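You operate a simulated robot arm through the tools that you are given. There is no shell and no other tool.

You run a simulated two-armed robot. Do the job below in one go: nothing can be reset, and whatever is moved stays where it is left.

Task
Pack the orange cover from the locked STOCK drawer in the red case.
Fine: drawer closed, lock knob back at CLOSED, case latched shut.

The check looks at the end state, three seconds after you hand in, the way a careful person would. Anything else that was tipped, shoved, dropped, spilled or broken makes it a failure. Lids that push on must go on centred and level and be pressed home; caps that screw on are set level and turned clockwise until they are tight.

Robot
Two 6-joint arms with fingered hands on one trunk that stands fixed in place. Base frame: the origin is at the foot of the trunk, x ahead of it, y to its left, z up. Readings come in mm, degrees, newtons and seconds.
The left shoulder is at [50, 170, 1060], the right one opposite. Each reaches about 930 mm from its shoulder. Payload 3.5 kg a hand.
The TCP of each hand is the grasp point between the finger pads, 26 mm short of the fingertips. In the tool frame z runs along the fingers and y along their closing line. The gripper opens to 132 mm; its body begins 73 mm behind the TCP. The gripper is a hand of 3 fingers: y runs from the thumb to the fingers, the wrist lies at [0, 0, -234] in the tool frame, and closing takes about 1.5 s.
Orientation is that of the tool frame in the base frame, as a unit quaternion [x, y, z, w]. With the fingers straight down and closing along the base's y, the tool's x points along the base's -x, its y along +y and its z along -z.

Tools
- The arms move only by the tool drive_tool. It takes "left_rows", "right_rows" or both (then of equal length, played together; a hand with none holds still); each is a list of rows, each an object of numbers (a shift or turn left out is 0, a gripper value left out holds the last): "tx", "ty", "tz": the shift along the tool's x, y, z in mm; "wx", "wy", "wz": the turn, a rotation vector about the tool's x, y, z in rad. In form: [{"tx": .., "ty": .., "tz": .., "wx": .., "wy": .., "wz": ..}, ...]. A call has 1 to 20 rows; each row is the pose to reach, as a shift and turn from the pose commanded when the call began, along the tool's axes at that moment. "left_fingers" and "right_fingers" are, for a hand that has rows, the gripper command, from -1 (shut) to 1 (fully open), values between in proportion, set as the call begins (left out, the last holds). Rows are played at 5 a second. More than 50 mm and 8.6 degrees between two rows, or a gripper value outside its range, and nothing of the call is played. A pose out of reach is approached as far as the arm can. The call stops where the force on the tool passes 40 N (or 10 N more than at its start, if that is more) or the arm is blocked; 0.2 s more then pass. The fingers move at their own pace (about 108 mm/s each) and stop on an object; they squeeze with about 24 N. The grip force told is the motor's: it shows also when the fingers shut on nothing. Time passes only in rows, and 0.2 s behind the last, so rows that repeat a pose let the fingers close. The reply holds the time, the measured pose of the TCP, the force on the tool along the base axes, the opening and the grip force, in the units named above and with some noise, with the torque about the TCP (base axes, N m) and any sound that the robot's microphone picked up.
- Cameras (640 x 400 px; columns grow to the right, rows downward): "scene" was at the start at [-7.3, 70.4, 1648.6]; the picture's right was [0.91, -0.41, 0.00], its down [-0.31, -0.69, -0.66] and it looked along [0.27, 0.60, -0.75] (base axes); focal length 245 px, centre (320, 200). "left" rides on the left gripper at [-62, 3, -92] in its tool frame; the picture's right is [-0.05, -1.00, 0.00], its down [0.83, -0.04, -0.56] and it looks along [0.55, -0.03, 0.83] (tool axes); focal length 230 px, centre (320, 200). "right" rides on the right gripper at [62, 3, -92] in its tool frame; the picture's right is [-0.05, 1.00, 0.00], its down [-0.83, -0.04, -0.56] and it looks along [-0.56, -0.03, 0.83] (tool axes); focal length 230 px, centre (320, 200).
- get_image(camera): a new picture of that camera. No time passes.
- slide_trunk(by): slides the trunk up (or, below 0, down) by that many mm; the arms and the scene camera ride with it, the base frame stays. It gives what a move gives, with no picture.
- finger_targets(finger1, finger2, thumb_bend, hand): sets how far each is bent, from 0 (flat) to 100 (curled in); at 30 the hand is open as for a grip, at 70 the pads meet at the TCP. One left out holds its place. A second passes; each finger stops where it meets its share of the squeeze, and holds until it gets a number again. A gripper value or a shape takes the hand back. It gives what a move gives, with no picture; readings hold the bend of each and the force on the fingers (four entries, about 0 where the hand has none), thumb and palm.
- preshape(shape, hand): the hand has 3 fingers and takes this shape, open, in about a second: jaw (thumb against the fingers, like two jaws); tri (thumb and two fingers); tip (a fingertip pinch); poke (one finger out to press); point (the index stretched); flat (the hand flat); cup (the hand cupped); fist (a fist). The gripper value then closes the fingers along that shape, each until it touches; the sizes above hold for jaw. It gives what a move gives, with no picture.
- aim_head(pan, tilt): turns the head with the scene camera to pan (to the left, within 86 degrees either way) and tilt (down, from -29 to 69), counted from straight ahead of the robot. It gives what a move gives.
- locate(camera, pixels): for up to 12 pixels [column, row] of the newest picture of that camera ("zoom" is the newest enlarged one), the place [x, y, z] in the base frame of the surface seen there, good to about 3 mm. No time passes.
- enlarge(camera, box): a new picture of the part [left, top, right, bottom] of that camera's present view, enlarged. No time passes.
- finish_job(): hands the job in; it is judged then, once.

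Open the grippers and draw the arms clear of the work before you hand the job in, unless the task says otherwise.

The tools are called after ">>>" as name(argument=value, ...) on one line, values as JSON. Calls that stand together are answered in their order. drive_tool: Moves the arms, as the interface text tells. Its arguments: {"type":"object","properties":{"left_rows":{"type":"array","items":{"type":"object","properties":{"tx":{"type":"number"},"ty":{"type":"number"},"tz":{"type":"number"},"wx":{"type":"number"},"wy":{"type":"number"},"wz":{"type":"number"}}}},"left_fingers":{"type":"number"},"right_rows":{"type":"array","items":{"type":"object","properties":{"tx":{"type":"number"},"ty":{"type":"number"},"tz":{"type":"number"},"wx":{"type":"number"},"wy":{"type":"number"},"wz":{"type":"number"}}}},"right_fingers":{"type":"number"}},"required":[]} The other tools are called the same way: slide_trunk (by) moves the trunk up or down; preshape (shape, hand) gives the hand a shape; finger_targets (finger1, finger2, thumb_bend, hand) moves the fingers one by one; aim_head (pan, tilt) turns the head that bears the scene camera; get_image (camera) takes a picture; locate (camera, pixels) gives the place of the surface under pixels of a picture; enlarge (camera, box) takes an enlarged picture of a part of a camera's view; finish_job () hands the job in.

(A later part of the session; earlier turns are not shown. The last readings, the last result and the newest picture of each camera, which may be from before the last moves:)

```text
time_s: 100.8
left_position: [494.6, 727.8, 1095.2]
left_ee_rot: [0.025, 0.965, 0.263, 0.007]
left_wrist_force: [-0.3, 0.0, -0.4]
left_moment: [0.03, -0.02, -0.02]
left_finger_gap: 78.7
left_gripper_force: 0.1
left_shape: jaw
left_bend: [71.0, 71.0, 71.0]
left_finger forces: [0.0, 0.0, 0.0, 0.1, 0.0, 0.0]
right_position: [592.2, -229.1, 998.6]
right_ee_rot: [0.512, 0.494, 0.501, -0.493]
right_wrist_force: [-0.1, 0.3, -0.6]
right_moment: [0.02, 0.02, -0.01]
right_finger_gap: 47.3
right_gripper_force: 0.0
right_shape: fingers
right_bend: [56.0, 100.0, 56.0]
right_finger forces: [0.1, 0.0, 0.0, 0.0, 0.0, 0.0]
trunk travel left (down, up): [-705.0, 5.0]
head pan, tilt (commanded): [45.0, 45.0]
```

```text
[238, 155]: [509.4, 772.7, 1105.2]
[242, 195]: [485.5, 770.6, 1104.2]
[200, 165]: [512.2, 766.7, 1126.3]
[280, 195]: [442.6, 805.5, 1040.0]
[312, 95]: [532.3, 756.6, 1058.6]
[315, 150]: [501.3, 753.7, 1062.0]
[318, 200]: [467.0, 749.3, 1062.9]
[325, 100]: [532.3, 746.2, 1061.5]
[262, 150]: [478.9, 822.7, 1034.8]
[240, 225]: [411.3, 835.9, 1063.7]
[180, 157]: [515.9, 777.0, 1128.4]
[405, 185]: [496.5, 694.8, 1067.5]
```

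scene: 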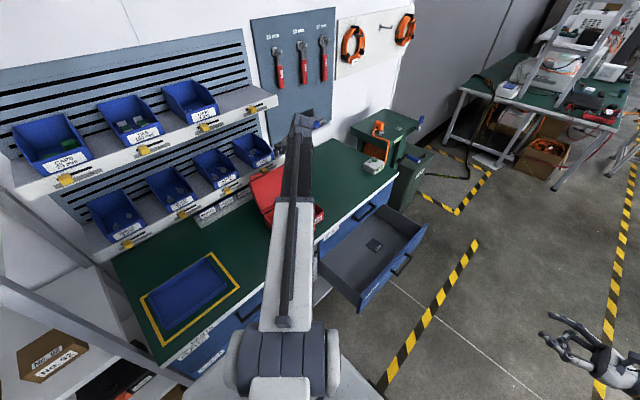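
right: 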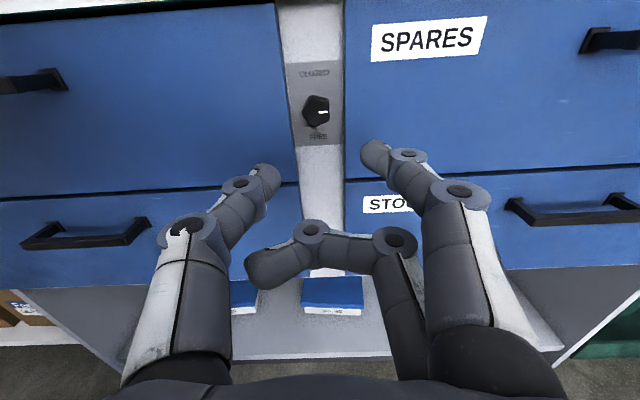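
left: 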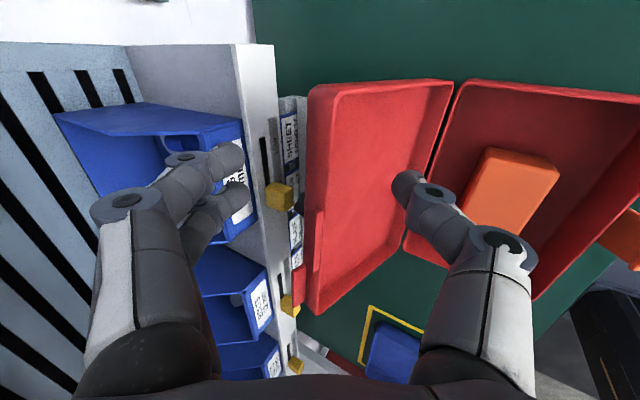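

Fingertips are at y≈772, just behind the lid's back (≈765), clear of the slider (x≈443) and band (y≈823). I lower 48 mm so they sit behind the lid.

>>> drive_tool(left_rows=[{"ty": -6, "tz": 10.4}, {"ty": -12, "tz": 20.8}, {"ty": -18, "tz": 31.2}, {"ty": -24, "tz": 41.6}, {"ty": -24, "tz": 41.6}])

>>> get_image(camera="left")

```text
time_s: 102.0
left_position: [494.9, 729.2, 1046.7]
left_ee_rot: [0.023, 0.965, 0.262, 0.007]
left_wrist_force: [0.6, -0.6, 0.7]
left_moment: [0.01, 0.0, 0.02]
left_finger_gap: 79.0
left_gripper_force: 0.0
left_shape: jaw
left_bend: [71.0, 71.0, 71.0]
left_finger forces: [0.0, 0.1, 0.0, 0.0, 0.1, 0.1]
right_position: [592.5, -228.9, 997.1]
right_ee_rot: [0.511, 0.494, 0.502, -0.493]
right_wrist_force: [-0.2, -0.2, 0.4]
right_moment: [-0.03, -0.02, -0.01]
right_finger_gap: 47.2
right_gripper_force: 0.1
right_shape: fingers
right_bend: [56.0, 100.0, 56.0]
right_finger forces: [0.0, 0.1, 0.0, 0.1, 0.0, 0.0]
trunk travel left (down, up): [-705.0, 5.0]
head pan, tilt (commanded): [45.0, 45.0]
```

```text
taken
```

left: 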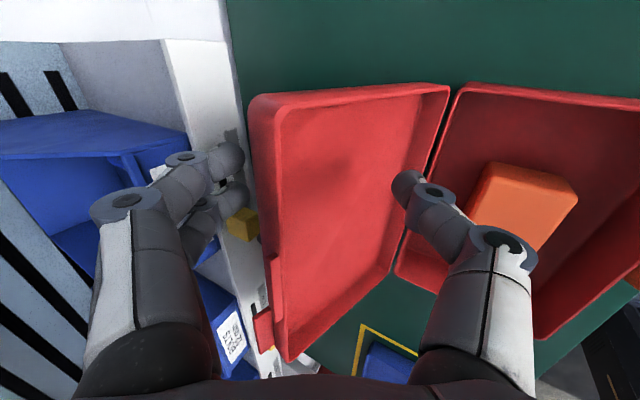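

No contact, fingers hang behind the lid. I pull in -y by 50 mm to swing the lid up toward vertical.

>>> drive_tool(left_rows=[{"tx": -0.5, "ty": -8.7, "tz": -5}, {"tx": -1, "ty": -17.3, "tz": -10}, {"tx": -1.6, "ty": -26, "tz": -15}, {"tx": -2.1, "ty": -34.6, "tz": -20}, {"tx": -2.6, "ty": -43.3, "tz": -25}, {"tx": -2.6, "ty": -43.3, "tz": -25}])

>>> get_image(camera="left")

```text
time_s: 103.4
left_position: [494.7, 678.0, 1047.8]
left_ee_rot: [0.025, 0.965, 0.261, 0.008]
left_wrist_force: [-0.5, 0.4, 0.6]
left_moment: [0.01, -0.04, -0.01]
left_finger_gap: 79.9
left_gripper_force: 0.1
left_shape: jaw
left_bend: [71.0, 71.0, 71.0]
left_finger forces: [0.1, 0.1, 0.0, 0.0, 0.1, 0.0]
right_position: [593.4, -228.3, 998.3]
right_ee_rot: [0.51, 0.494, 0.501, -0.494]
right_wrist_force: [-1.2, -0.7, 0.7]
right_moment: [0.0, 0.01, 0.02]
right_finger_gap: 47.6
right_gripper_force: 0.2
right_shape: fingers
right_bend: [56.0, 100.0, 56.0]
right_finger forces: [0.0, 0.0, 0.0, 0.1, 0.0, 0.1]
trunk travel left (down, up): [-705.0, 5.0]
head pan, tilt (commanded): [45.0, 45.0]
```

```text
taken
```

left: 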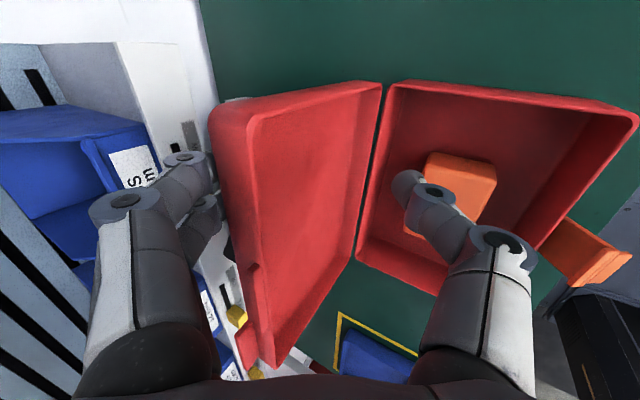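

The lid followed and is near vertical. I narrow the hand to about 53 mm so thumb and fingers cage the lid edge, then pull another 35 mm.

>>> drive_tool(left_rows=[{"tx": 0}, {"tx": 0}, {"tx": 0}, {"tx": -0.4, "ty": -6.9, "tz": -4}, {"tx": -0.8, "ty": -13.8, "tz": -8}, {"tx": -1.2, "ty": -20.8, "tz": -12}, {"tx": -1.8, "ty": -30.3, "tz": -17.5}, {"tx": -1.8, "ty": -30.3, "tz": -17.5}], left_fingers=-0.2)

>>> get_image(camera="left")

>>> get_image(camera="scene")

```text
time_s: 105.2
left_position: [494.6, 641.6, 1046.9]
left_ee_rot: [0.025, 0.965, 0.262, 0.007]
left_wrist_force: [0.5, -0.8, 0.1]
left_moment: [0.04, 0.01, -0.01]
left_finger_gap: 53.8
left_gripper_force: 0.1
left_shape: jaw
left_bend: [73.0, 73.0, 70.0]
left_finger forces: [0.0, 0.0, 0.1, 0.0, 0.4, 0.0]
right_position: [593.2, -229.0, 997.6]
right_ee_rot: [0.51, 0.494, 0.502, -0.494]
right_wrist_force: [0.5, 0.3, -0.4]
right_moment: [0.03, 0.0, 0.03]
right_finger_gap: 47.1
right_gripper_force: 0.0
right_shape: fingers
right_bend: [56.0, 100.0, 56.0]
right_finger forces: [0.1, 0.1, 0.0, 0.0, 0.0, 0.0]
trunk travel left (down, up): [-705.0, 5.0]
head pan, tilt (commanded): [45.0, 45.0]
```

```text
taken
```

left: 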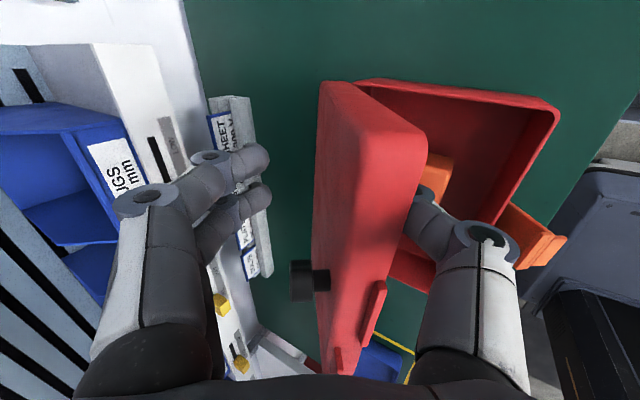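

```text
taken
```

scene: 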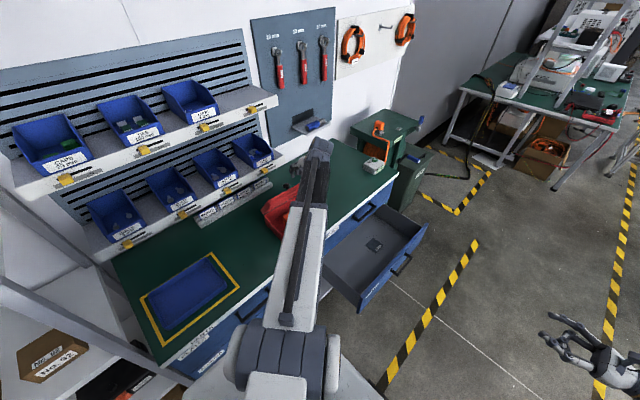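

The lid tipped past vertical and rests on the thumb. I measure its edge to guide it down.

>>> locate(camera="left", pixels=[[420, 130], [325, 90], [330, 200], [410, 200], [360, 120], [380, 300], [350, 350], [300, 280], [325, 280], [335, 365], [420, 195], [560, 110]])

>>> enlarge(camera="left", box=[240, 60, 480, 390])

```text
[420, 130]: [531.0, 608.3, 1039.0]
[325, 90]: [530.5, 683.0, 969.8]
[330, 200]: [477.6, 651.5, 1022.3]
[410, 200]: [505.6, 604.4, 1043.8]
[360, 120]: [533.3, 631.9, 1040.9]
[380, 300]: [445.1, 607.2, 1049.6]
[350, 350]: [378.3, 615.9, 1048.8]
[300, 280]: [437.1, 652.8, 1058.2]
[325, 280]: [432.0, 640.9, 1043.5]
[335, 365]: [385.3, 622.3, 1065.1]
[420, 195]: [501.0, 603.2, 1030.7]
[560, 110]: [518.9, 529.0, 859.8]
```

```text
1.21 times, centred on (360, 225) of left
```

zoom: 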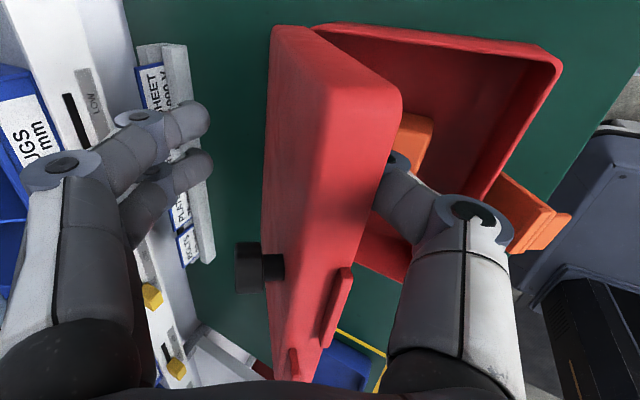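

Lid rim edge is at about (604,1037), ~49° from closed, lying on the thumb. I open the two fingers away from its outer face while keeping the thumb as support.

>>> finger_targets(hand="left", finger1=30, finger2=30, thumb_bend=54)

>>> get_image(camera="left")

```text
time_s: 106.2
left_position: [495.4, 643.2, 1047.3]
left_ee_rot: [0.025, 0.965, 0.262, 0.007]
left_wrist_force: [-0.2, 0.0, 0.8]
left_moment: [0.02, -0.01, -0.01]
left_finger_gap: 94.2
left_gripper_force: 0.1
left_shape: fingers
left_bend: [30.0, 30.0, 54.0]
left_finger forces: [0.1, 0.0, 0.0, 0.0, 0.2, 0.0]
right_position: [593.3, -229.1, 997.2]
right_ee_rot: [0.511, 0.493, 0.502, -0.493]
right_wrist_force: [0.5, 0.4, -0.2]
right_moment: [0.05, 0.01, 0.01]
right_finger_gap: 47.2
right_gripper_force: 0.1
right_shape: fingers
right_bend: [56.0, 100.0, 56.0]
right_finger forces: [0.0, 0.0, 0.0, 0.0, 0.0, 0.0]
trunk travel left (down, up): [-705.0, 5.0]
head pan, tilt (commanded): [45.0, 45.0]
```

```text
taken
```

left: 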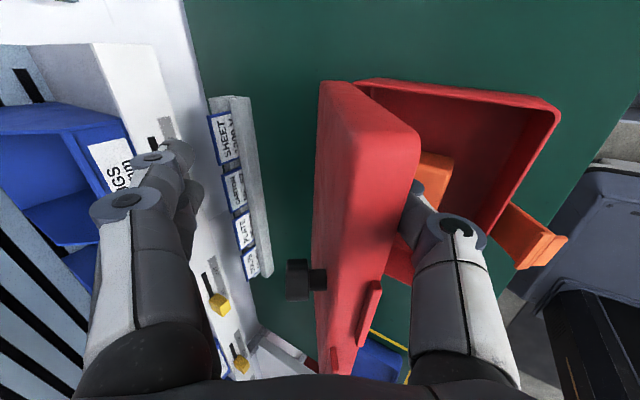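

The thumb alone now supports the lid. I follow the lid's arc downward to about 15° open.

>>> drive_tool(left_rows=[{"tx": -0.4, "ty": -9, "tz": 2.3}, {"tx": -0.7, "ty": -18, "tz": 4.6}, {"tx": -1, "ty": -26.6, "tz": 8}, {"tx": -1.3, "ty": -35.2, "tz": 11.4}, {"tx": -1.5, "ty": -43.4, "tz": 15.8}, {"tx": -1.8, "ty": -51.5, "tz": 20.2}, {"tx": -2, "ty": -59, "tz": 25.6}, {"tx": -2.2, "ty": -66.6, "tz": 31}, {"tx": -2.5, "ty": -78.4, "tz": 41.7}, {"tx": -2.5, "ty": -78.4, "tz": 41.7}])

>>> get_image(camera="left")

>>> get_image(camera="scene")

```text
time_s: 108.4
left_position: [495.5, 597.2, 970.9]
left_ee_rot: [0.024, 0.965, 0.263, 0.007]
left_wrist_force: [-0.6, -0.7, 0.0]
left_moment: [0.03, 0.02, -0.04]
left_finger_gap: 94.3
left_gripper_force: 0.0
left_shape: fingers
left_bend: [30.0, 30.0, 54.0]
left_finger forces: [0.0, 0.0, 0.1, 0.0, 0.9, 0.1]
right_position: [592.4, -228.4, 997.4]
right_ee_rot: [0.511, 0.494, 0.501, -0.493]
right_wrist_force: [-0.3, 0.5, 0.7]
right_moment: [0.02, -0.01, 0.01]
right_finger_gap: 47.2
right_gripper_force: 0.2
right_shape: fingers
right_bend: [56.0, 100.0, 56.0]
right_finger forces: [0.0, 0.0, 0.0, 0.0, 0.1, 0.0]
trunk travel left (down, up): [-705.0, 5.0]
head pan, tilt (commanded): [45.0, 45.0]
```

```text
taken
```

left: 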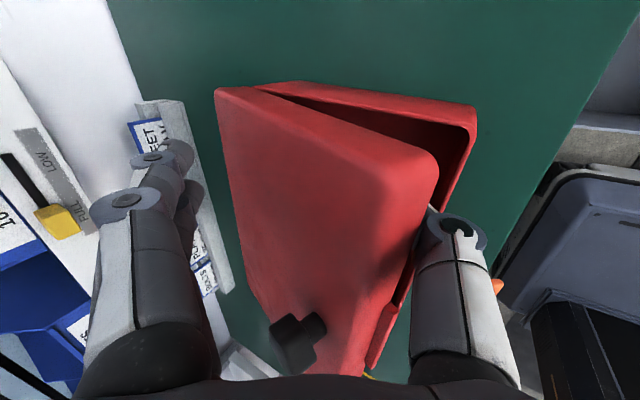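

```text
taken
```

scene: 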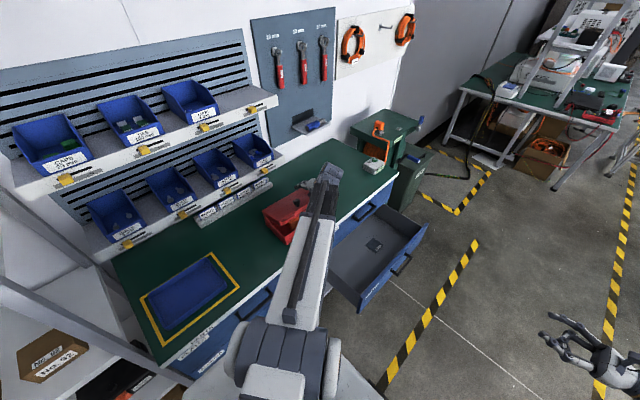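

Lid is ~20° from closed on the thumb. I slide the thumb straight out in -y (its underside ~10 mm above rim and latch) so the lid settles.

>>> drive_tool(left_rows=[{"tx": -0.6, "ty": -10.4, "tz": -6}, {"tx": -1.2, "ty": -20.8, "tz": -12}, {"tx": -1.9, "ty": -31.1, "tz": -18}, {"tx": -2.5, "ty": -41.5, "tz": -24}, {"tx": -3.1, "ty": -51.9, "tz": -30}, {"tx": -3.7, "ty": -62.3, "tz": -36}, {"tx": -4.4, "ty": -72.7, "tz": -42}, {"tx": -5, "ty": -83, "tz": -48}, {"tx": -5, "ty": -83, "tz": -48}])

>>> get_image(camera="left")

>>> get_image(camera="scene")

```text
time_s: 110.4
left_position: [493.9, 501.3, 972.0]
left_ee_rot: [0.024, 0.965, 0.262, 0.007]
left_wrist_force: [-0.8, 0.0, -0.3]
left_moment: [0.01, 0.0, 0.0]
left_finger_gap: 94.2
left_gripper_force: 0.0
left_shape: fingers
left_bend: [30.0, 30.0, 54.0]
left_finger forces: [0.1, 0.0, 0.0, 0.0, 0.0, 0.0]
right_position: [591.9, -229.7, 997.8]
right_ee_rot: [0.51, 0.494, 0.502, -0.493]
right_wrist_force: [-0.1, -0.7, -0.3]
right_moment: [-0.04, 0.0, -0.01]
right_finger_gap: 47.1
right_gripper_force: 0.0
right_shape: fingers
right_bend: [56.0, 100.0, 56.0]
right_finger forces: [0.0, 0.1, 0.0, 0.0, 0.0, 0.0]
trunk travel left (down, up): [-705.0, 5.0]
head pan, tilt (commanded): [45.0, 45.0]
```

```text
taken
```

left: 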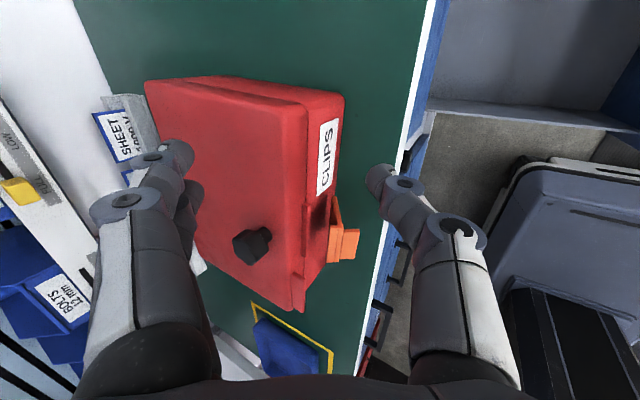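

```text
taken
```

scene: 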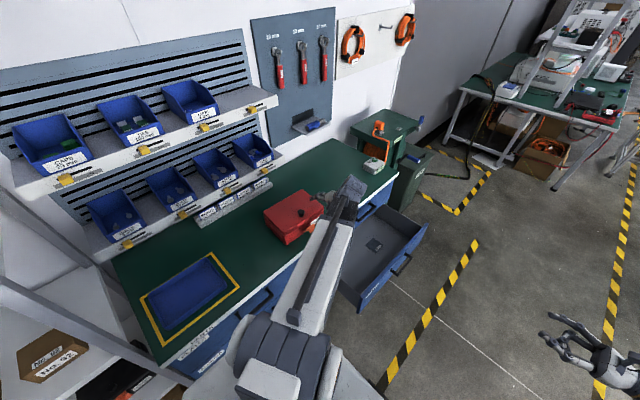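

The lid has settled closed. I zoom on the case front to check the seam and latch.

>>> enlarge(camera="left", box=[200, 70, 380, 320])

>>> locate(camera="left", pixels=[[345, 245], [335, 245], [325, 240], [352, 235], [350, 260], [332, 215], [300, 270], [245, 245], [310, 120], [250, 120], [302, 230], [310, 205]])

>>> enlarge(camera="scene", box=[240, 170, 360, 260])

```text
1.60 times, centred on (290, 195) of left
```

zoom: 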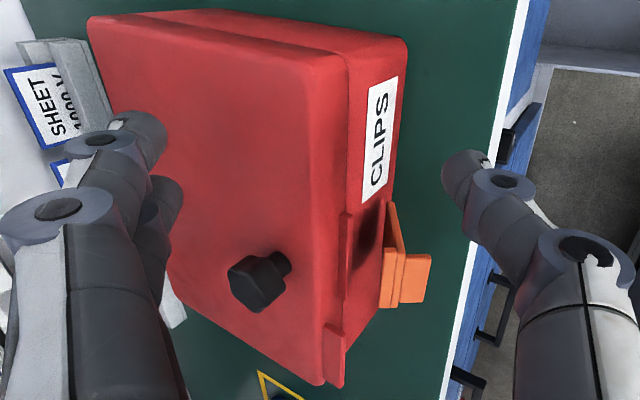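

```text
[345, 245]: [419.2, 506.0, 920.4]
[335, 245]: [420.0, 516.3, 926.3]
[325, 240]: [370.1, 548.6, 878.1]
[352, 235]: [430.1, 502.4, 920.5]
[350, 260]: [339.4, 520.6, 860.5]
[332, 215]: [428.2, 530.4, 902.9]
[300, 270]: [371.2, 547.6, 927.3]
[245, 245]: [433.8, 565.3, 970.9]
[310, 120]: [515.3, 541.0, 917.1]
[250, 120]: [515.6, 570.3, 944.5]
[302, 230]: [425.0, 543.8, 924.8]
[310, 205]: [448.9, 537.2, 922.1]
```

```text
4.44 times, centred on (300, 215) of scene
```

zoom: 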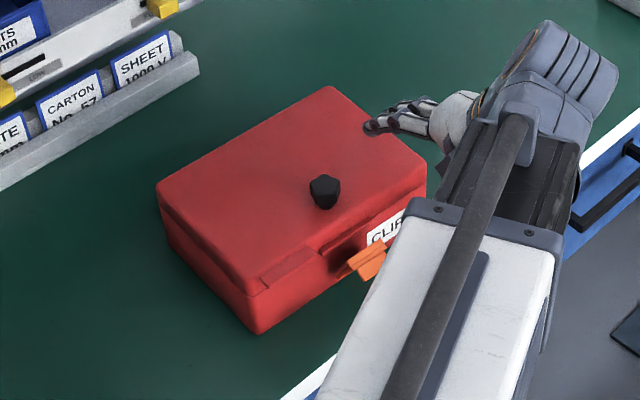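

The lid is down (seam z≈920) and the orange latch flap leans outward with its tab at (420,505,918). I back the left hand off, bring it to straight-down in front of the case and give it the pointing shape to press the latch.

>>> drive_tool(left_rows=[{"ty": 15, "tz": -26}, {"ty": 30, "tz": -52}, {"tx": 15, "ty": 20, "tz": -78, "wx": 0.087}, {"tx": 30, "ty": 5, "tz": -95, "wx": 0.175}, {"tx": 45, "ty": -10, "tz": -105, "wx": 0.262}, {"tx": 60, "ty": -22, "tz": -110, "wx": 0.349}, {"tx": 70, "ty": -30, "tz": -112, "wx": 0.436}, {"tx": 75, "ty": -35, "tz": -112, "wx": 0.524}, {"tx": 75, "ty": -35, "tz": -112, "wx": 0.524}])

>>> preshape(hand="left", shape="point")

>>> get_image(camera="left")

>>> get_image(camera="scene")

```text
time_s: 112.4
left_position: [415.4, 417.4, 1049.2]
left_ee_rot: [0.026, 1.0, 0.003, 0.001]
left_wrist_force: [-0.4, -0.2, 0.5]
left_moment: [0.0, 0.02, 0.0]
left_finger_gap: 94.6
left_gripper_force: 0.0
left_shape: fingers
left_bend: [30.0, 30.0, 54.0]
left_finger forces: [0.0, 0.0, 0.0, 0.0, 0.1, 0.0]
right_position: [593.5, -227.7, 998.3]
right_ee_rot: [0.512, 0.493, 0.502, -0.493]
right_wrist_force: [0.2, -0.2, -0.1]
right_moment: [-0.02, 0.0, -0.02]
right_finger_gap: 47.0
right_gripper_force: 0.0
right_shape: fingers
right_bend: [56.0, 100.0, 56.0]
right_finger forces: [0.1, 0.0, 0.0, 0.1, 0.0, 0.0]
trunk travel left (down, up): [-705.0, 5.0]
head pan, tilt (commanded): [45.0, 45.0]
```

```text
time_s: 113.3
left_position: [416.7, 417.3, 1050.3]
left_ee_rot: [0.025, 1.0, 0.003, 0.001]
left_wrist_force: [0.1, 0.0, -0.2]
left_moment: [0.04, 0.0, 0.0]
left_finger_gap: 0.2
left_gripper_force: 0.1
left_shape: point
left_bend: [11.0, 100.0, 49.0]
left_finger forces: [0.0, 0.1, 0.1, 0.0, 0.1, 0.0]
right_position: [592.8, -229.1, 997.7]
right_ee_rot: [0.512, 0.494, 0.502, -0.493]
right_wrist_force: [-0.4, -0.3, -0.5]
right_moment: [0.01, 0.02, 0.03]
right_finger_gap: 47.2
right_gripper_force: 0.1
right_shape: fingers
right_bend: [56.0, 100.0, 56.0]
right_finger forces: [0.0, 0.0, 0.1, 0.0, 0.0, 0.0]
trunk travel left (down, up): [-705.0, 5.0]
head pan, tilt (commanded): [45.0, 45.0]
```

```text
taken
```

left: 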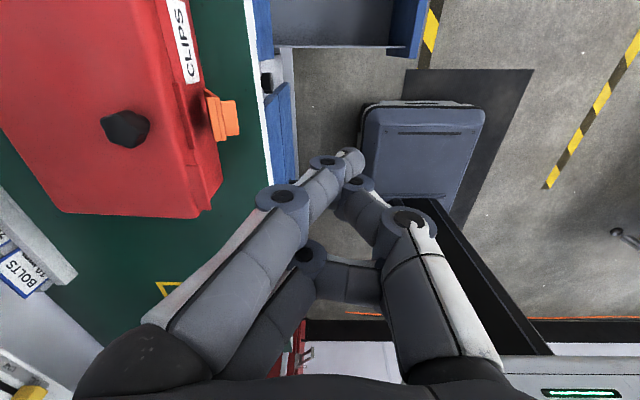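

```text
taken
```

scene: 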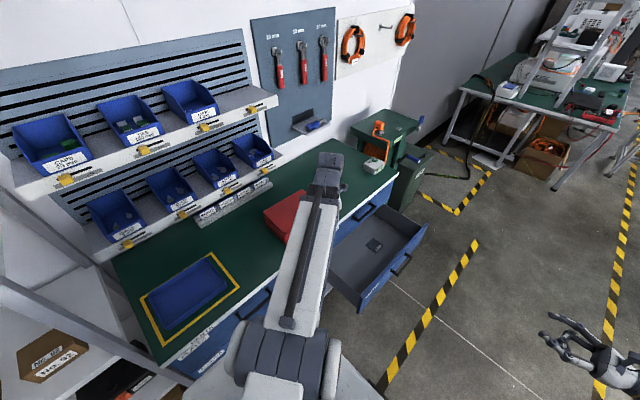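

The index now extends near the tool axis. I measure where its tip is, and re-measure the latch.

>>> locate(camera="left", pixels=[[348, 153], [355, 160], [335, 165], [320, 185], [282, 190], [232, 118], [218, 100], [214, 120], [210, 95], [225, 135], [237, 105], [237, 130]])

>>> enlarge(camera="left", box=[170, 60, 270, 160])

```text
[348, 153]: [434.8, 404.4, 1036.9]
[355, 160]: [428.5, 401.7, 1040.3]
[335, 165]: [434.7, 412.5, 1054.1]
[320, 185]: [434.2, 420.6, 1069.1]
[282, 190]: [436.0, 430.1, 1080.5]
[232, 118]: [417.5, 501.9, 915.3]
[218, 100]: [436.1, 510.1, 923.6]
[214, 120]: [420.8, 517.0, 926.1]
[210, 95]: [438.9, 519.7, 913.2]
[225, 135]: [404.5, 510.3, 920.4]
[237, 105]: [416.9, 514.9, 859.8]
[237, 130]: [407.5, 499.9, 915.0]
```

```text
4.00 times, centred on (220, 110) of left
```

zoom: 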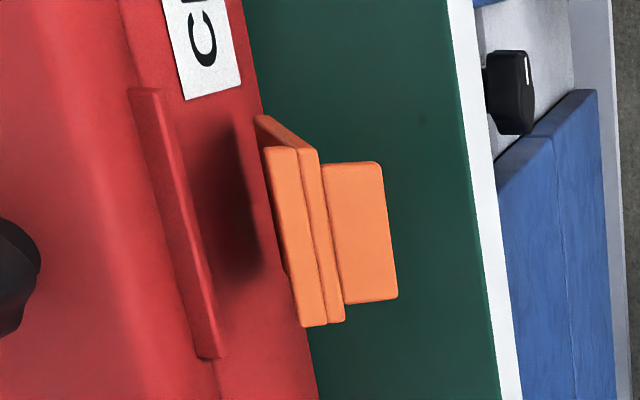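

Pushing the latch from the front with the right hand will be cleaner. First I verify that the lid top is level by sampling it.

>>> locate(camera="left", pixels=[[20, 30], [60, 150], [100, 30], [150, 30], [90, 190], [170, 190], [165, 100], [30, 90], [125, 128], [200, 215], [190, 150], [215, 160]])

>>> enlarge(camera="left", box=[90, 60, 290, 240])

```text
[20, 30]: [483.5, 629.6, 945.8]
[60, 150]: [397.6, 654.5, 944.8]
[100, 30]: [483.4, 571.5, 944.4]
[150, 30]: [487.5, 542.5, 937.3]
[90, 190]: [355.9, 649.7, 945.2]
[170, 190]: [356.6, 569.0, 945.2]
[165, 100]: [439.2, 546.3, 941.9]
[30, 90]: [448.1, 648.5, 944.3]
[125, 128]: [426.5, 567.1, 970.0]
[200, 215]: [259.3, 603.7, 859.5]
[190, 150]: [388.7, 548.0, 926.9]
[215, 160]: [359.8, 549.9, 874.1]
```

```text
2.22 times, centred on (190, 150) of left
```

zoom: 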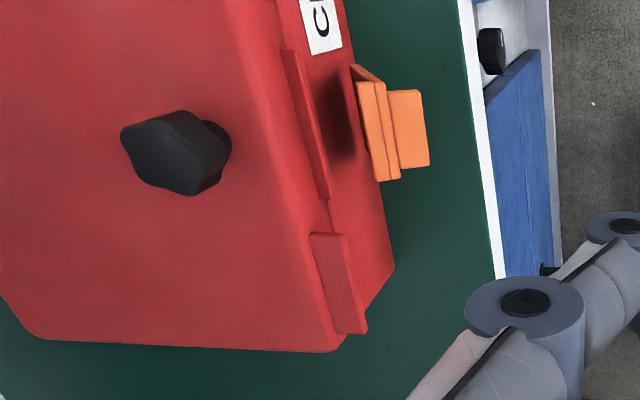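

Lid top reads z≈945 all over, so it is seated level. Now I take the left hand to close the drawer: back to the jaw shape, and retrace to above the drawer front area.

>>> preshape(hand="left", shape="jaw")

>>> drive_tool(left_rows=[{"tx": 0, "ty": -10, "tz": -30}, {"tx": -27, "ty": -28, "tz": -60, "wz": 0.08}, {"tx": -54, "ty": -46, "tz": -85, "wz": 0.16}, {"tx": -81, "ty": -64, "tz": -105, "wz": 0.24}, {"tx": -108, "ty": -80, "tz": -118, "wz": 0.32}, {"tx": -135, "ty": -94, "tz": -125, "wz": 0.4}, {"tx": -162, "ty": -107, "tz": -130, "wz": 0.48}, {"tx": -188, "ty": -119, "tz": -130, "wz": 0.561}, {"tx": -188, "ty": -119, "tz": -130, "wz": 0.561}])

>>> get_image(camera="scene")

```text
time_s: 114.2
left_position: [415.9, 417.6, 1050.1]
left_ee_rot: [0.025, 1.0, 0.002, 0.001]
left_wrist_force: [-0.3, -1.4, 0.1]
left_moment: [0.0, 0.01, 0.01]
left_finger_gap: 95.0
left_gripper_force: 0.2
left_shape: jaw
left_bend: [30.0, 80.0, 30.0]
left_finger forces: [0.0, 0.0, 0.0, 0.0, 0.0, 0.1]
right_position: [593.2, -227.7, 997.6]
right_ee_rot: [0.512, 0.494, 0.501, -0.493]
right_wrist_force: [-1.0, 0.0, -0.4]
right_moment: [-0.03, 0.0, -0.03]
right_finger_gap: 47.4
right_gripper_force: 0.0
right_shape: fingers
right_bend: [56.0, 100.0, 56.0]
right_finger forces: [0.0, 0.0, 0.0, 0.1, 0.0, 0.0]
trunk travel left (down, up): [-705.0, 5.0]
head pan, tilt (commanded): [45.0, 45.0]
```

```text
time_s: 116.2
left_position: [598.1, 287.6, 1179.1]
left_ee_rot: [0.301, 0.954, 0.004, 0.001]
left_wrist_force: [0.9, 0.1, -0.1]
left_moment: [-0.03, 0.02, -0.02]
left_finger_gap: 95.0
left_gripper_force: 0.0
left_shape: jaw
left_bend: [30.0, 79.0, 30.0]
left_finger forces: [0.0, 0.1, 0.0, 0.0, 0.0, 0.1]
right_position: [592.4, -228.7, 997.6]
right_ee_rot: [0.511, 0.494, 0.502, -0.493]
right_wrist_force: [-0.5, -0.1, 1.1]
right_moment: [0.0, -0.01, 0.02]
right_finger_gap: 47.4
right_gripper_force: 0.1
right_shape: fingers
right_bend: [56.0, 100.0, 56.0]
right_finger forces: [0.1, 0.1, 0.0, 0.0, 0.0, 0.0]
trunk travel left (down, up): [-705.0, 5.0]
head pan, tilt (commanded): [45.0, 45.0]
```

```text
taken
```

scene: 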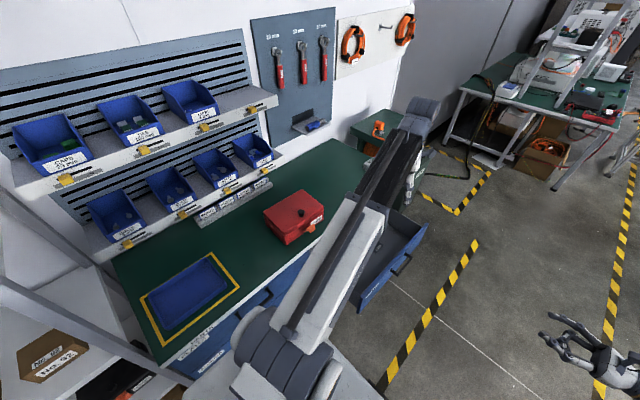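

Finger2 reads 79° bent still, so I command the left hand fully open to clear it and look.

>>> drive_tool(left_rows=[{"tz": 0}, {"tz": 0}, {"tz": 0}, {"tz": 0}, {"tz": 0}], left_fingers=1)

>>> get_image(camera="left")

```text
time_s: 117.4
left_position: [597.5, 287.2, 1178.9]
left_ee_rot: [0.301, 0.954, 0.004, 0.0]
left_wrist_force: [-0.5, -0.2, 0.0]
left_moment: [-0.01, 0.01, 0.02]
left_finger_gap: 94.9
left_gripper_force: 0.0
left_shape: jaw
left_bend: [30.0, 79.0, 30.0]
left_finger forces: [0.1, 0.0, 0.1, 0.0, 0.0, 0.0]
right_position: [593.4, -228.1, 998.1]
right_ee_rot: [0.511, 0.494, 0.502, -0.493]
right_wrist_force: [0.2, -0.8, -0.4]
right_moment: [-0.02, -0.02, -0.04]
right_finger_gap: 47.3
right_gripper_force: 0.1
right_shape: fingers
right_bend: [56.0, 100.0, 56.0]
right_finger forces: [0.0, 0.0, 0.0, 0.0, 0.0, 0.0]
trunk travel left (down, up): [-705.0, 5.0]
head pan, tilt (commanded): [45.0, 45.0]
```

```text
taken
```

left: 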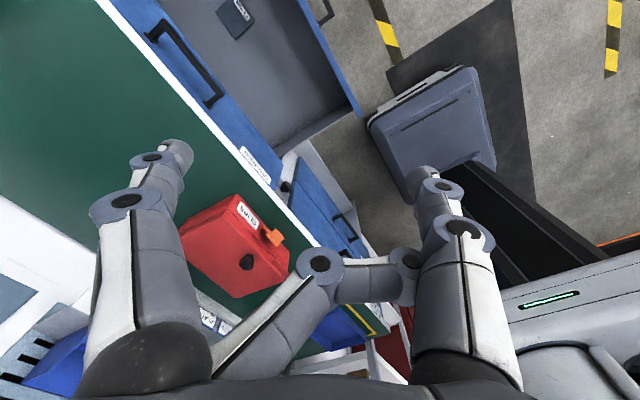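

Finger2's tip is caught against the thumb. I curl finger2 fully and lay the thumb flat to free it.

>>> finger_targets(hand="left", finger1=30, finger2=100, thumb_bend=0)

>>> finger_targets(hand="left", finger1=30, finger2=30, thumb_bend=0)

>>> get_image(camera="left")

```text
time_s: 118.4
left_position: [597.4, 286.3, 1179.6]
left_ee_rot: [0.301, 0.954, 0.003, 0.0]
left_wrist_force: [0.4, 0.9, 0.4]
left_moment: [0.01, -0.02, 0.02]
left_finger_gap: 144.4
left_gripper_force: 0.0
left_shape: fingers
left_bend: [30.0, 83.0, 16.0]
left_finger forces: [0.0, 0.0, 0.0, 0.0, 0.0, 0.0]
right_position: [593.2, -228.8, 997.6]
right_ee_rot: [0.511, 0.494, 0.501, -0.493]
right_wrist_force: [0.3, 0.0, 0.6]
right_moment: [0.02, -0.01, 0.01]
right_finger_gap: 47.4
right_gripper_force: 0.1
right_shape: fingers
right_bend: [56.0, 100.0, 56.0]
right_finger forces: [0.0, 0.2, 0.0, 0.0, 0.1, 0.0]
trunk travel left (down, up): [-705.0, 5.0]
head pan, tilt (commanded): [45.0, 45.0]
```

```text
time_s: 119.4
left_position: [597.0, 287.5, 1179.6]
left_ee_rot: [0.3, 0.954, 0.004, 0.0]
left_wrist_force: [-0.6, -0.6, -0.8]
left_moment: [-0.01, -0.03, 0.0]
left_finger_gap: 148.8
left_gripper_force: 0.1
left_shape: fingers
left_bend: [30.0, 77.0, 13.0]
left_finger forces: [0.0, 0.1, 0.1, 0.1, 0.0, 0.1]
right_position: [593.2, -228.6, 997.8]
right_ee_rot: [0.511, 0.495, 0.501, -0.494]
right_wrist_force: [-0.2, -0.1, -0.8]
right_moment: [-0.03, 0.0, -0.01]
right_finger_gap: 47.3
right_gripper_force: 0.1
right_shape: fingers
right_bend: [56.0, 100.0, 56.0]
right_finger forces: [0.0, 0.0, 0.0, 0.0, 0.1, 0.1]
trunk travel left (down, up): [-705.0, 5.0]
head pan, tilt (commanded): [45.0, 45.0]
```

```text
taken
```

left: 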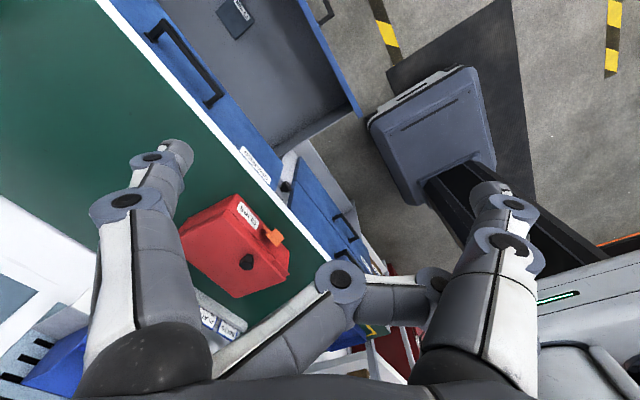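

Finger2 is hooked round the thumb. I try curling the thumb inward while leaving finger2, then opening finger2 in front of it.

>>> finger_targets(hand="left", finger1=30, thumb_bend=100)

>>> get_image(camera="left")

```text
time_s: 120.4
left_position: [597.5, 288.1, 1179.2]
left_ee_rot: [0.302, 0.953, 0.004, 0.001]
left_wrist_force: [-0.3, -0.1, 0.7]
left_moment: [0.03, 0.01, 0.01]
left_finger_gap: 47.0
left_gripper_force: 0.0
left_shape: fingers
left_bend: [30.0, 99.0, 97.0]
left_finger forces: [0.0, 0.0, 0.0, 0.0, 0.0, 0.1]
right_position: [593.0, -229.4, 997.7]
right_ee_rot: [0.512, 0.494, 0.502, -0.493]
right_wrist_force: [0.4, 0.6, -0.9]
right_moment: [0.01, 0.03, 0.01]
right_finger_gap: 47.3
right_gripper_force: 0.0
right_shape: fingers
right_bend: [56.0, 100.0, 56.0]
right_finger forces: [0.0, 0.0, 0.0, 0.0, 0.0, 0.1]
trunk travel left (down, up): [-705.0, 5.0]
head pan, tilt (commanded): [45.0, 45.0]
```

```text
taken
```

left: 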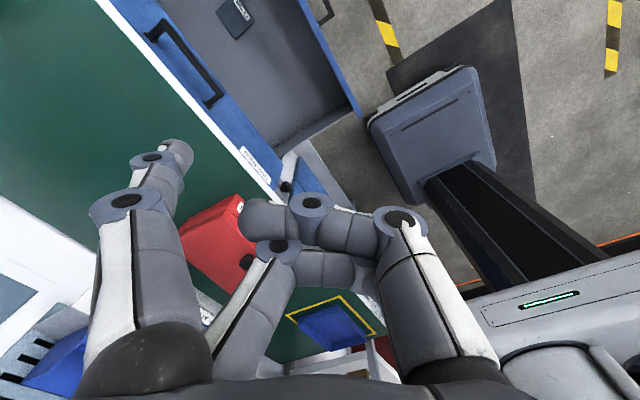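

Thumb and finger2 seem to be dragging on each other side by side. From the present curled state I hold finger2 at 100 and send the thumb to 0 to slide them apart.

>>> finger_targets(hand="left", finger1=30, finger2=100, thumb_bend=49)

>>> get_image(camera="left")

```text
time_s: 121.4
left_position: [597.3, 289.0, 1180.0]
left_ee_rot: [0.301, 0.954, 0.004, 0.0]
left_wrist_force: [-0.2, 0.6, -0.1]
left_moment: [-0.01, 0.0, -0.01]
left_finger_gap: 91.7
left_gripper_force: 0.0
left_shape: fingers
left_bend: [30.0, 93.0, 49.0]
left_finger forces: [0.1, 0.1, 0.0, 0.0, 0.0, 0.1]
right_position: [593.2, -228.3, 998.2]
right_ee_rot: [0.512, 0.494, 0.501, -0.493]
right_wrist_force: [-0.2, -0.1, -1.2]
right_moment: [0.0, 0.03, -0.01]
right_finger_gap: 47.1
right_gripper_force: 0.1
right_shape: fingers
right_bend: [56.0, 100.0, 56.0]
right_finger forces: [0.0, 0.0, 0.0, 0.1, 0.1, 0.0]
trunk travel left (down, up): [-705.0, 5.0]
head pan, tilt (commanded): [45.0, 45.0]
```

```text
taken
```

left: 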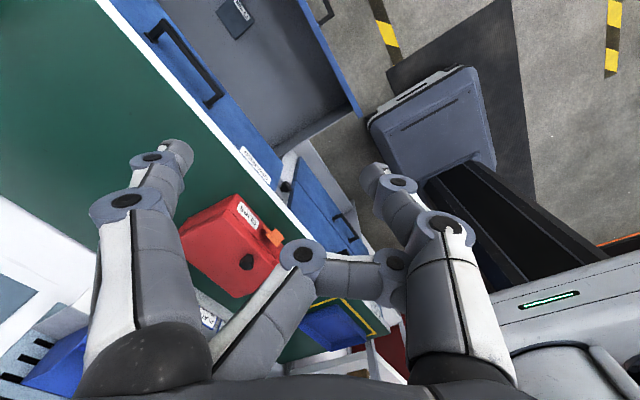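

The distal part of finger2 lies beside the thumb. I try the exact reverse of how it got there: hold the thumb at 54 and open finger2.

>>> finger_targets(hand="left", finger1=30, finger2=30, thumb_bend=54)

>>> get_image(camera="left")

```text
time_s: 122.4
left_position: [598.4, 287.4, 1179.5]
left_ee_rot: [0.301, 0.954, 0.003, 0.0]
left_wrist_force: [0.1, -0.1, 0.5]
left_moment: [-0.02, 0.0, -0.04]
left_finger_gap: 89.5
left_gripper_force: 0.0
left_shape: fingers
left_bend: [30.0, 89.0, 54.0]
left_finger forces: [0.0, 0.0, 0.0, 0.0, 0.0, 0.0]
right_position: [593.2, -227.5, 998.5]
right_ee_rot: [0.511, 0.494, 0.502, -0.493]
right_wrist_force: [-0.4, -0.5, -0.1]
right_moment: [-0.01, -0.01, -0.01]
right_finger_gap: 47.5
right_gripper_force: 0.0
right_shape: fingers
right_bend: [56.0, 100.0, 56.0]
right_finger forces: [0.1, 0.1, 0.0, 0.0, 0.1, 0.0]
trunk travel left (down, up): [-705.0, 5.0]
head pan, tilt (commanded): [45.0, 45.0]
```

```text
taken
```

left: 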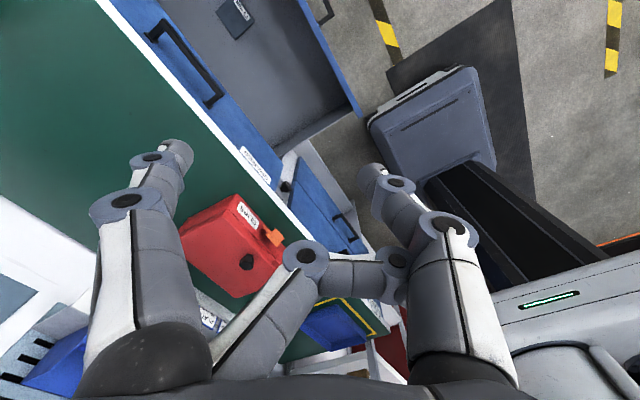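

Still trapped. I try the fist shape and then flat, which may let the thumb and finger2 separate in the right order.

>>> preshape(hand="left", shape="fist")

>>> get_image(camera="left")

>>> preshape(hand="left", shape="flat")

>>> get_image(camera="left")

```text
time_s: 123.3
left_position: [598.6, 288.7, 1180.7]
left_ee_rot: [0.301, 0.954, 0.004, 0.0]
left_wrist_force: [0.0, 0.9, 0.1]
left_moment: [0.01, 0.01, 0.0]
left_finger_gap: 0.1
left_gripper_force: 0.0
left_shape: fist
left_bend: [100.0, 100.0, 54.0]
left_finger forces: [0.0, 0.1, 0.1, 0.0, 0.0, 0.0]
right_position: [593.1, -229.1, 997.9]
right_ee_rot: [0.511, 0.494, 0.502, -0.493]
right_wrist_force: [0.5, 0.4, -0.1]
right_moment: [-0.03, 0.02, 0.02]
right_finger_gap: 47.2
right_gripper_force: 0.0
right_shape: fingers
right_bend: [56.0, 100.0, 56.0]
right_finger forces: [0.1, 0.0, 0.1, 0.1, 0.1, 0.0]
trunk travel left (down, up): [-705.0, 5.0]
head pan, tilt (commanded): [45.0, 45.0]
```

```text
taken
```

left: 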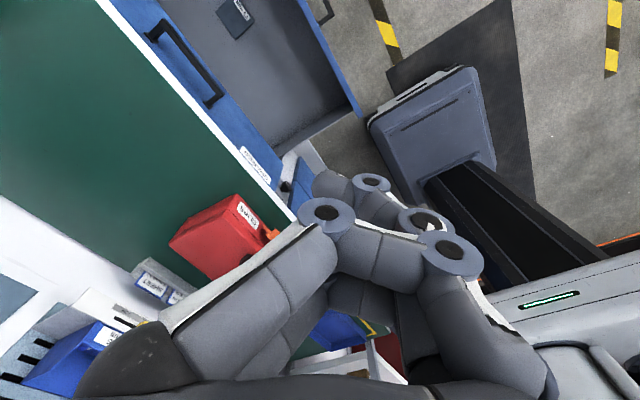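

```text
time_s: 124.2
left_position: [598.0, 286.7, 1179.7]
left_ee_rot: [0.301, 0.954, 0.003, 0.0]
left_wrist_force: [-0.3, 0.1, 0.2]
left_moment: [0.01, -0.04, -0.03]
left_finger_gap: 125.9
left_gripper_force: 0.1
left_shape: flat
left_bend: [23.0, 22.0, 19.0]
left_finger forces: [0.0, 0.0, 0.0, 0.1, 0.0, 0.0]
right_position: [593.7, -229.2, 997.5]
right_ee_rot: [0.511, 0.494, 0.501, -0.493]
right_wrist_force: [-0.2, 0.2, 0.7]
right_moment: [0.03, 0.02, 0.01]
right_finger_gap: 47.5
right_gripper_force: 0.0
right_shape: fingers
right_bend: [56.0, 100.0, 56.0]
right_finger forces: [0.1, 0.0, 0.0, 0.1, 0.0, 0.0]
trunk travel left (down, up): [-705.0, 5.0]
head pan, tilt (commanded): [45.0, 45.0]
```

```text
taken
```

left: 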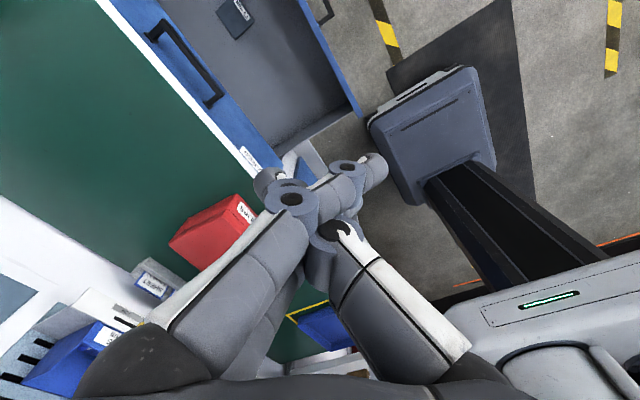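

Finger2 came free in the flat shape. I return to the jaw shape and check.

>>> preshape(hand="left", shape="jaw")

>>> get_image(camera="left")

```text
time_s: 125.1
left_position: [597.4, 287.8, 1179.4]
left_ee_rot: [0.301, 0.954, 0.003, 0.0]
left_wrist_force: [0.4, 0.7, 0.1]
left_moment: [0.01, -0.06, 0.02]
left_finger_gap: 0.0
left_gripper_force: 0.2
left_shape: jaw
left_bend: [53.0, 54.0, 39.0]
left_finger forces: [0.0, 0.0, 0.1, 0.1, 0.0, 0.1]
right_position: [593.5, -229.0, 998.7]
right_ee_rot: [0.512, 0.493, 0.502, -0.492]
right_wrist_force: [-0.5, -0.4, -0.5]
right_moment: [-0.04, -0.03, 0.01]
right_finger_gap: 47.5
right_gripper_force: 0.1
right_shape: fingers
right_bend: [56.0, 100.0, 56.0]
right_finger forces: [0.0, 0.0, 0.0, 0.1, 0.0, 0.1]
trunk travel left (down, up): [-705.0, 5.0]
head pan, tilt (commanded): [45.0, 45.0]
```

```text
taken
```

left: 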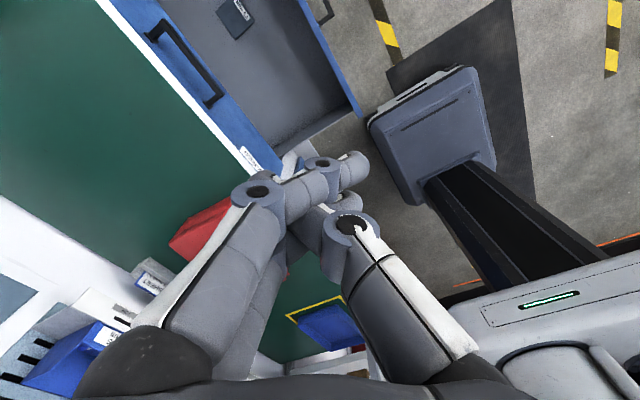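

Thumb and fingers are crossed in this pose. I command fully open for a few seconds so they part.

>>> drive_tool(left_rows=[{"tz": 0}, {"tz": 0}, {"tz": 0}, {"tz": 0}, {"tz": 0}, {"tz": 0}, {"tz": 0}, {"tz": 0}, {"tz": 0}, {"tz": 0}], left_fingers=1)

>>> get_image(camera="left")

```text
time_s: 127.3
left_position: [596.4, 288.0, 1180.1]
left_ee_rot: [0.3, 0.954, 0.004, 0.0]
left_wrist_force: [0.6, 0.0, -0.1]
left_moment: [-0.02, 0.02, -0.02]
left_finger_gap: 0.1
left_gripper_force: 0.1
left_shape: jaw
left_bend: [54.0, 55.0, 39.0]
left_finger forces: [0.1, 0.1, 0.0, 0.0, 0.2, 0.0]
right_position: [593.1, -229.2, 998.5]
right_ee_rot: [0.511, 0.494, 0.502, -0.493]
right_wrist_force: [-0.5, -0.6, 0.5]
right_moment: [-0.03, -0.02, 0.02]
right_finger_gap: 47.1
right_gripper_force: 0.0
right_shape: fingers
right_bend: [56.0, 100.0, 56.0]
right_finger forces: [0.1, 0.1, 0.0, 0.1, 0.0, 0.1]
trunk travel left (down, up): [-705.0, 5.0]
head pan, tilt (commanded): [45.0, 45.0]
```

```text
taken
```

left: 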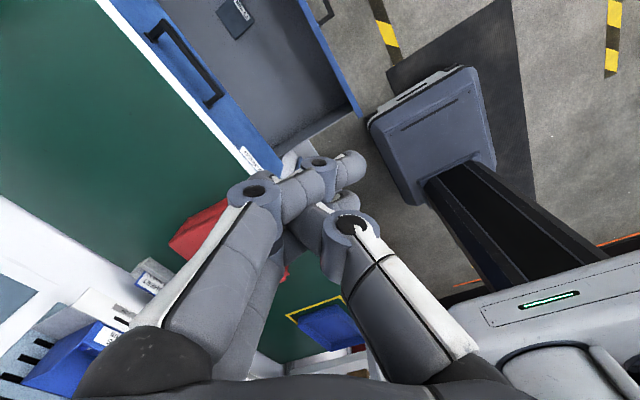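

I try straightening everything with individual targets at 0, so the crossed digits can slide apart.

>>> finger_targets(hand="left", finger1=0, finger2=0, thumb_bend=0)

>>> finger_targets(hand="left", finger1=0, finger2=0, thumb_bend=0)

>>> get_image(camera="left")

```text
time_s: 128.3
left_position: [597.0, 287.7, 1179.7]
left_ee_rot: [0.301, 0.954, 0.004, 0.001]
left_wrist_force: [0.7, 0.3, -0.1]
left_moment: [0.0, 0.01, -0.02]
left_finger_gap: 26.8
left_gripper_force: 0.1
left_shape: fingers
left_bend: [10.0, 10.0, 27.0]
left_finger forces: [0.1, 0.1, 0.0, 0.0, 0.0, 0.0]
right_position: [593.3, -229.2, 996.6]
right_ee_rot: [0.511, 0.494, 0.502, -0.493]
right_wrist_force: [0.1, -0.9, -0.5]
right_moment: [0.03, 0.03, -0.01]
right_finger_gap: 47.4
right_gripper_force: 0.1
right_shape: fingers
right_bend: [56.0, 100.0, 56.0]
right_finger forces: [0.0, 0.0, 0.0, 0.0, 0.0, 0.1]
trunk travel left (down, up): [-705.0, 5.0]
head pan, tilt (commanded): [45.0, 45.0]
```

```text
time_s: 129.3
left_position: [597.1, 288.2, 1179.2]
left_ee_rot: [0.301, 0.954, 0.004, 0.0]
left_wrist_force: [-0.5, 0.3, 0.5]
left_moment: [-0.03, 0.0, -0.04]
left_finger_gap: 26.8
left_gripper_force: 0.0
left_shape: fingers
left_bend: [10.0, 10.0, 27.0]
left_finger forces: [0.1, 0.1, 0.0, 0.1, 0.0, 0.1]
right_position: [593.5, -228.6, 998.5]
right_ee_rot: [0.512, 0.494, 0.501, -0.493]
right_wrist_force: [0.2, 0.5, -0.5]
right_moment: [-0.02, 0.0, -0.01]
right_finger_gap: 47.4
right_gripper_force: 0.2
right_shape: fingers
right_bend: [56.0, 100.0, 56.0]
right_finger forces: [0.1, 0.1, 0.0, 0.1, 0.0, 0.0]
trunk travel left (down, up): [-705.0, 5.0]
head pan, tilt (commanded): [45.0, 45.0]
```

```text
taken
```

left: 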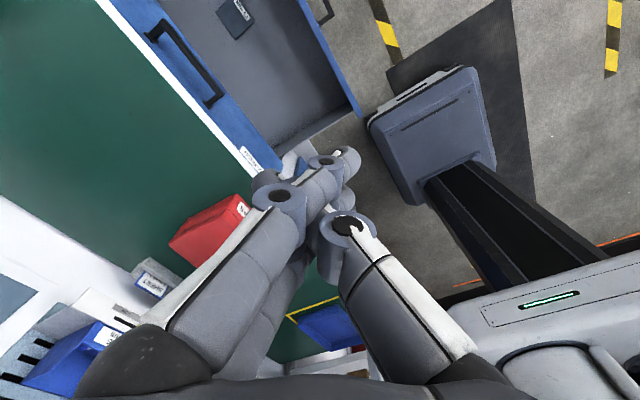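

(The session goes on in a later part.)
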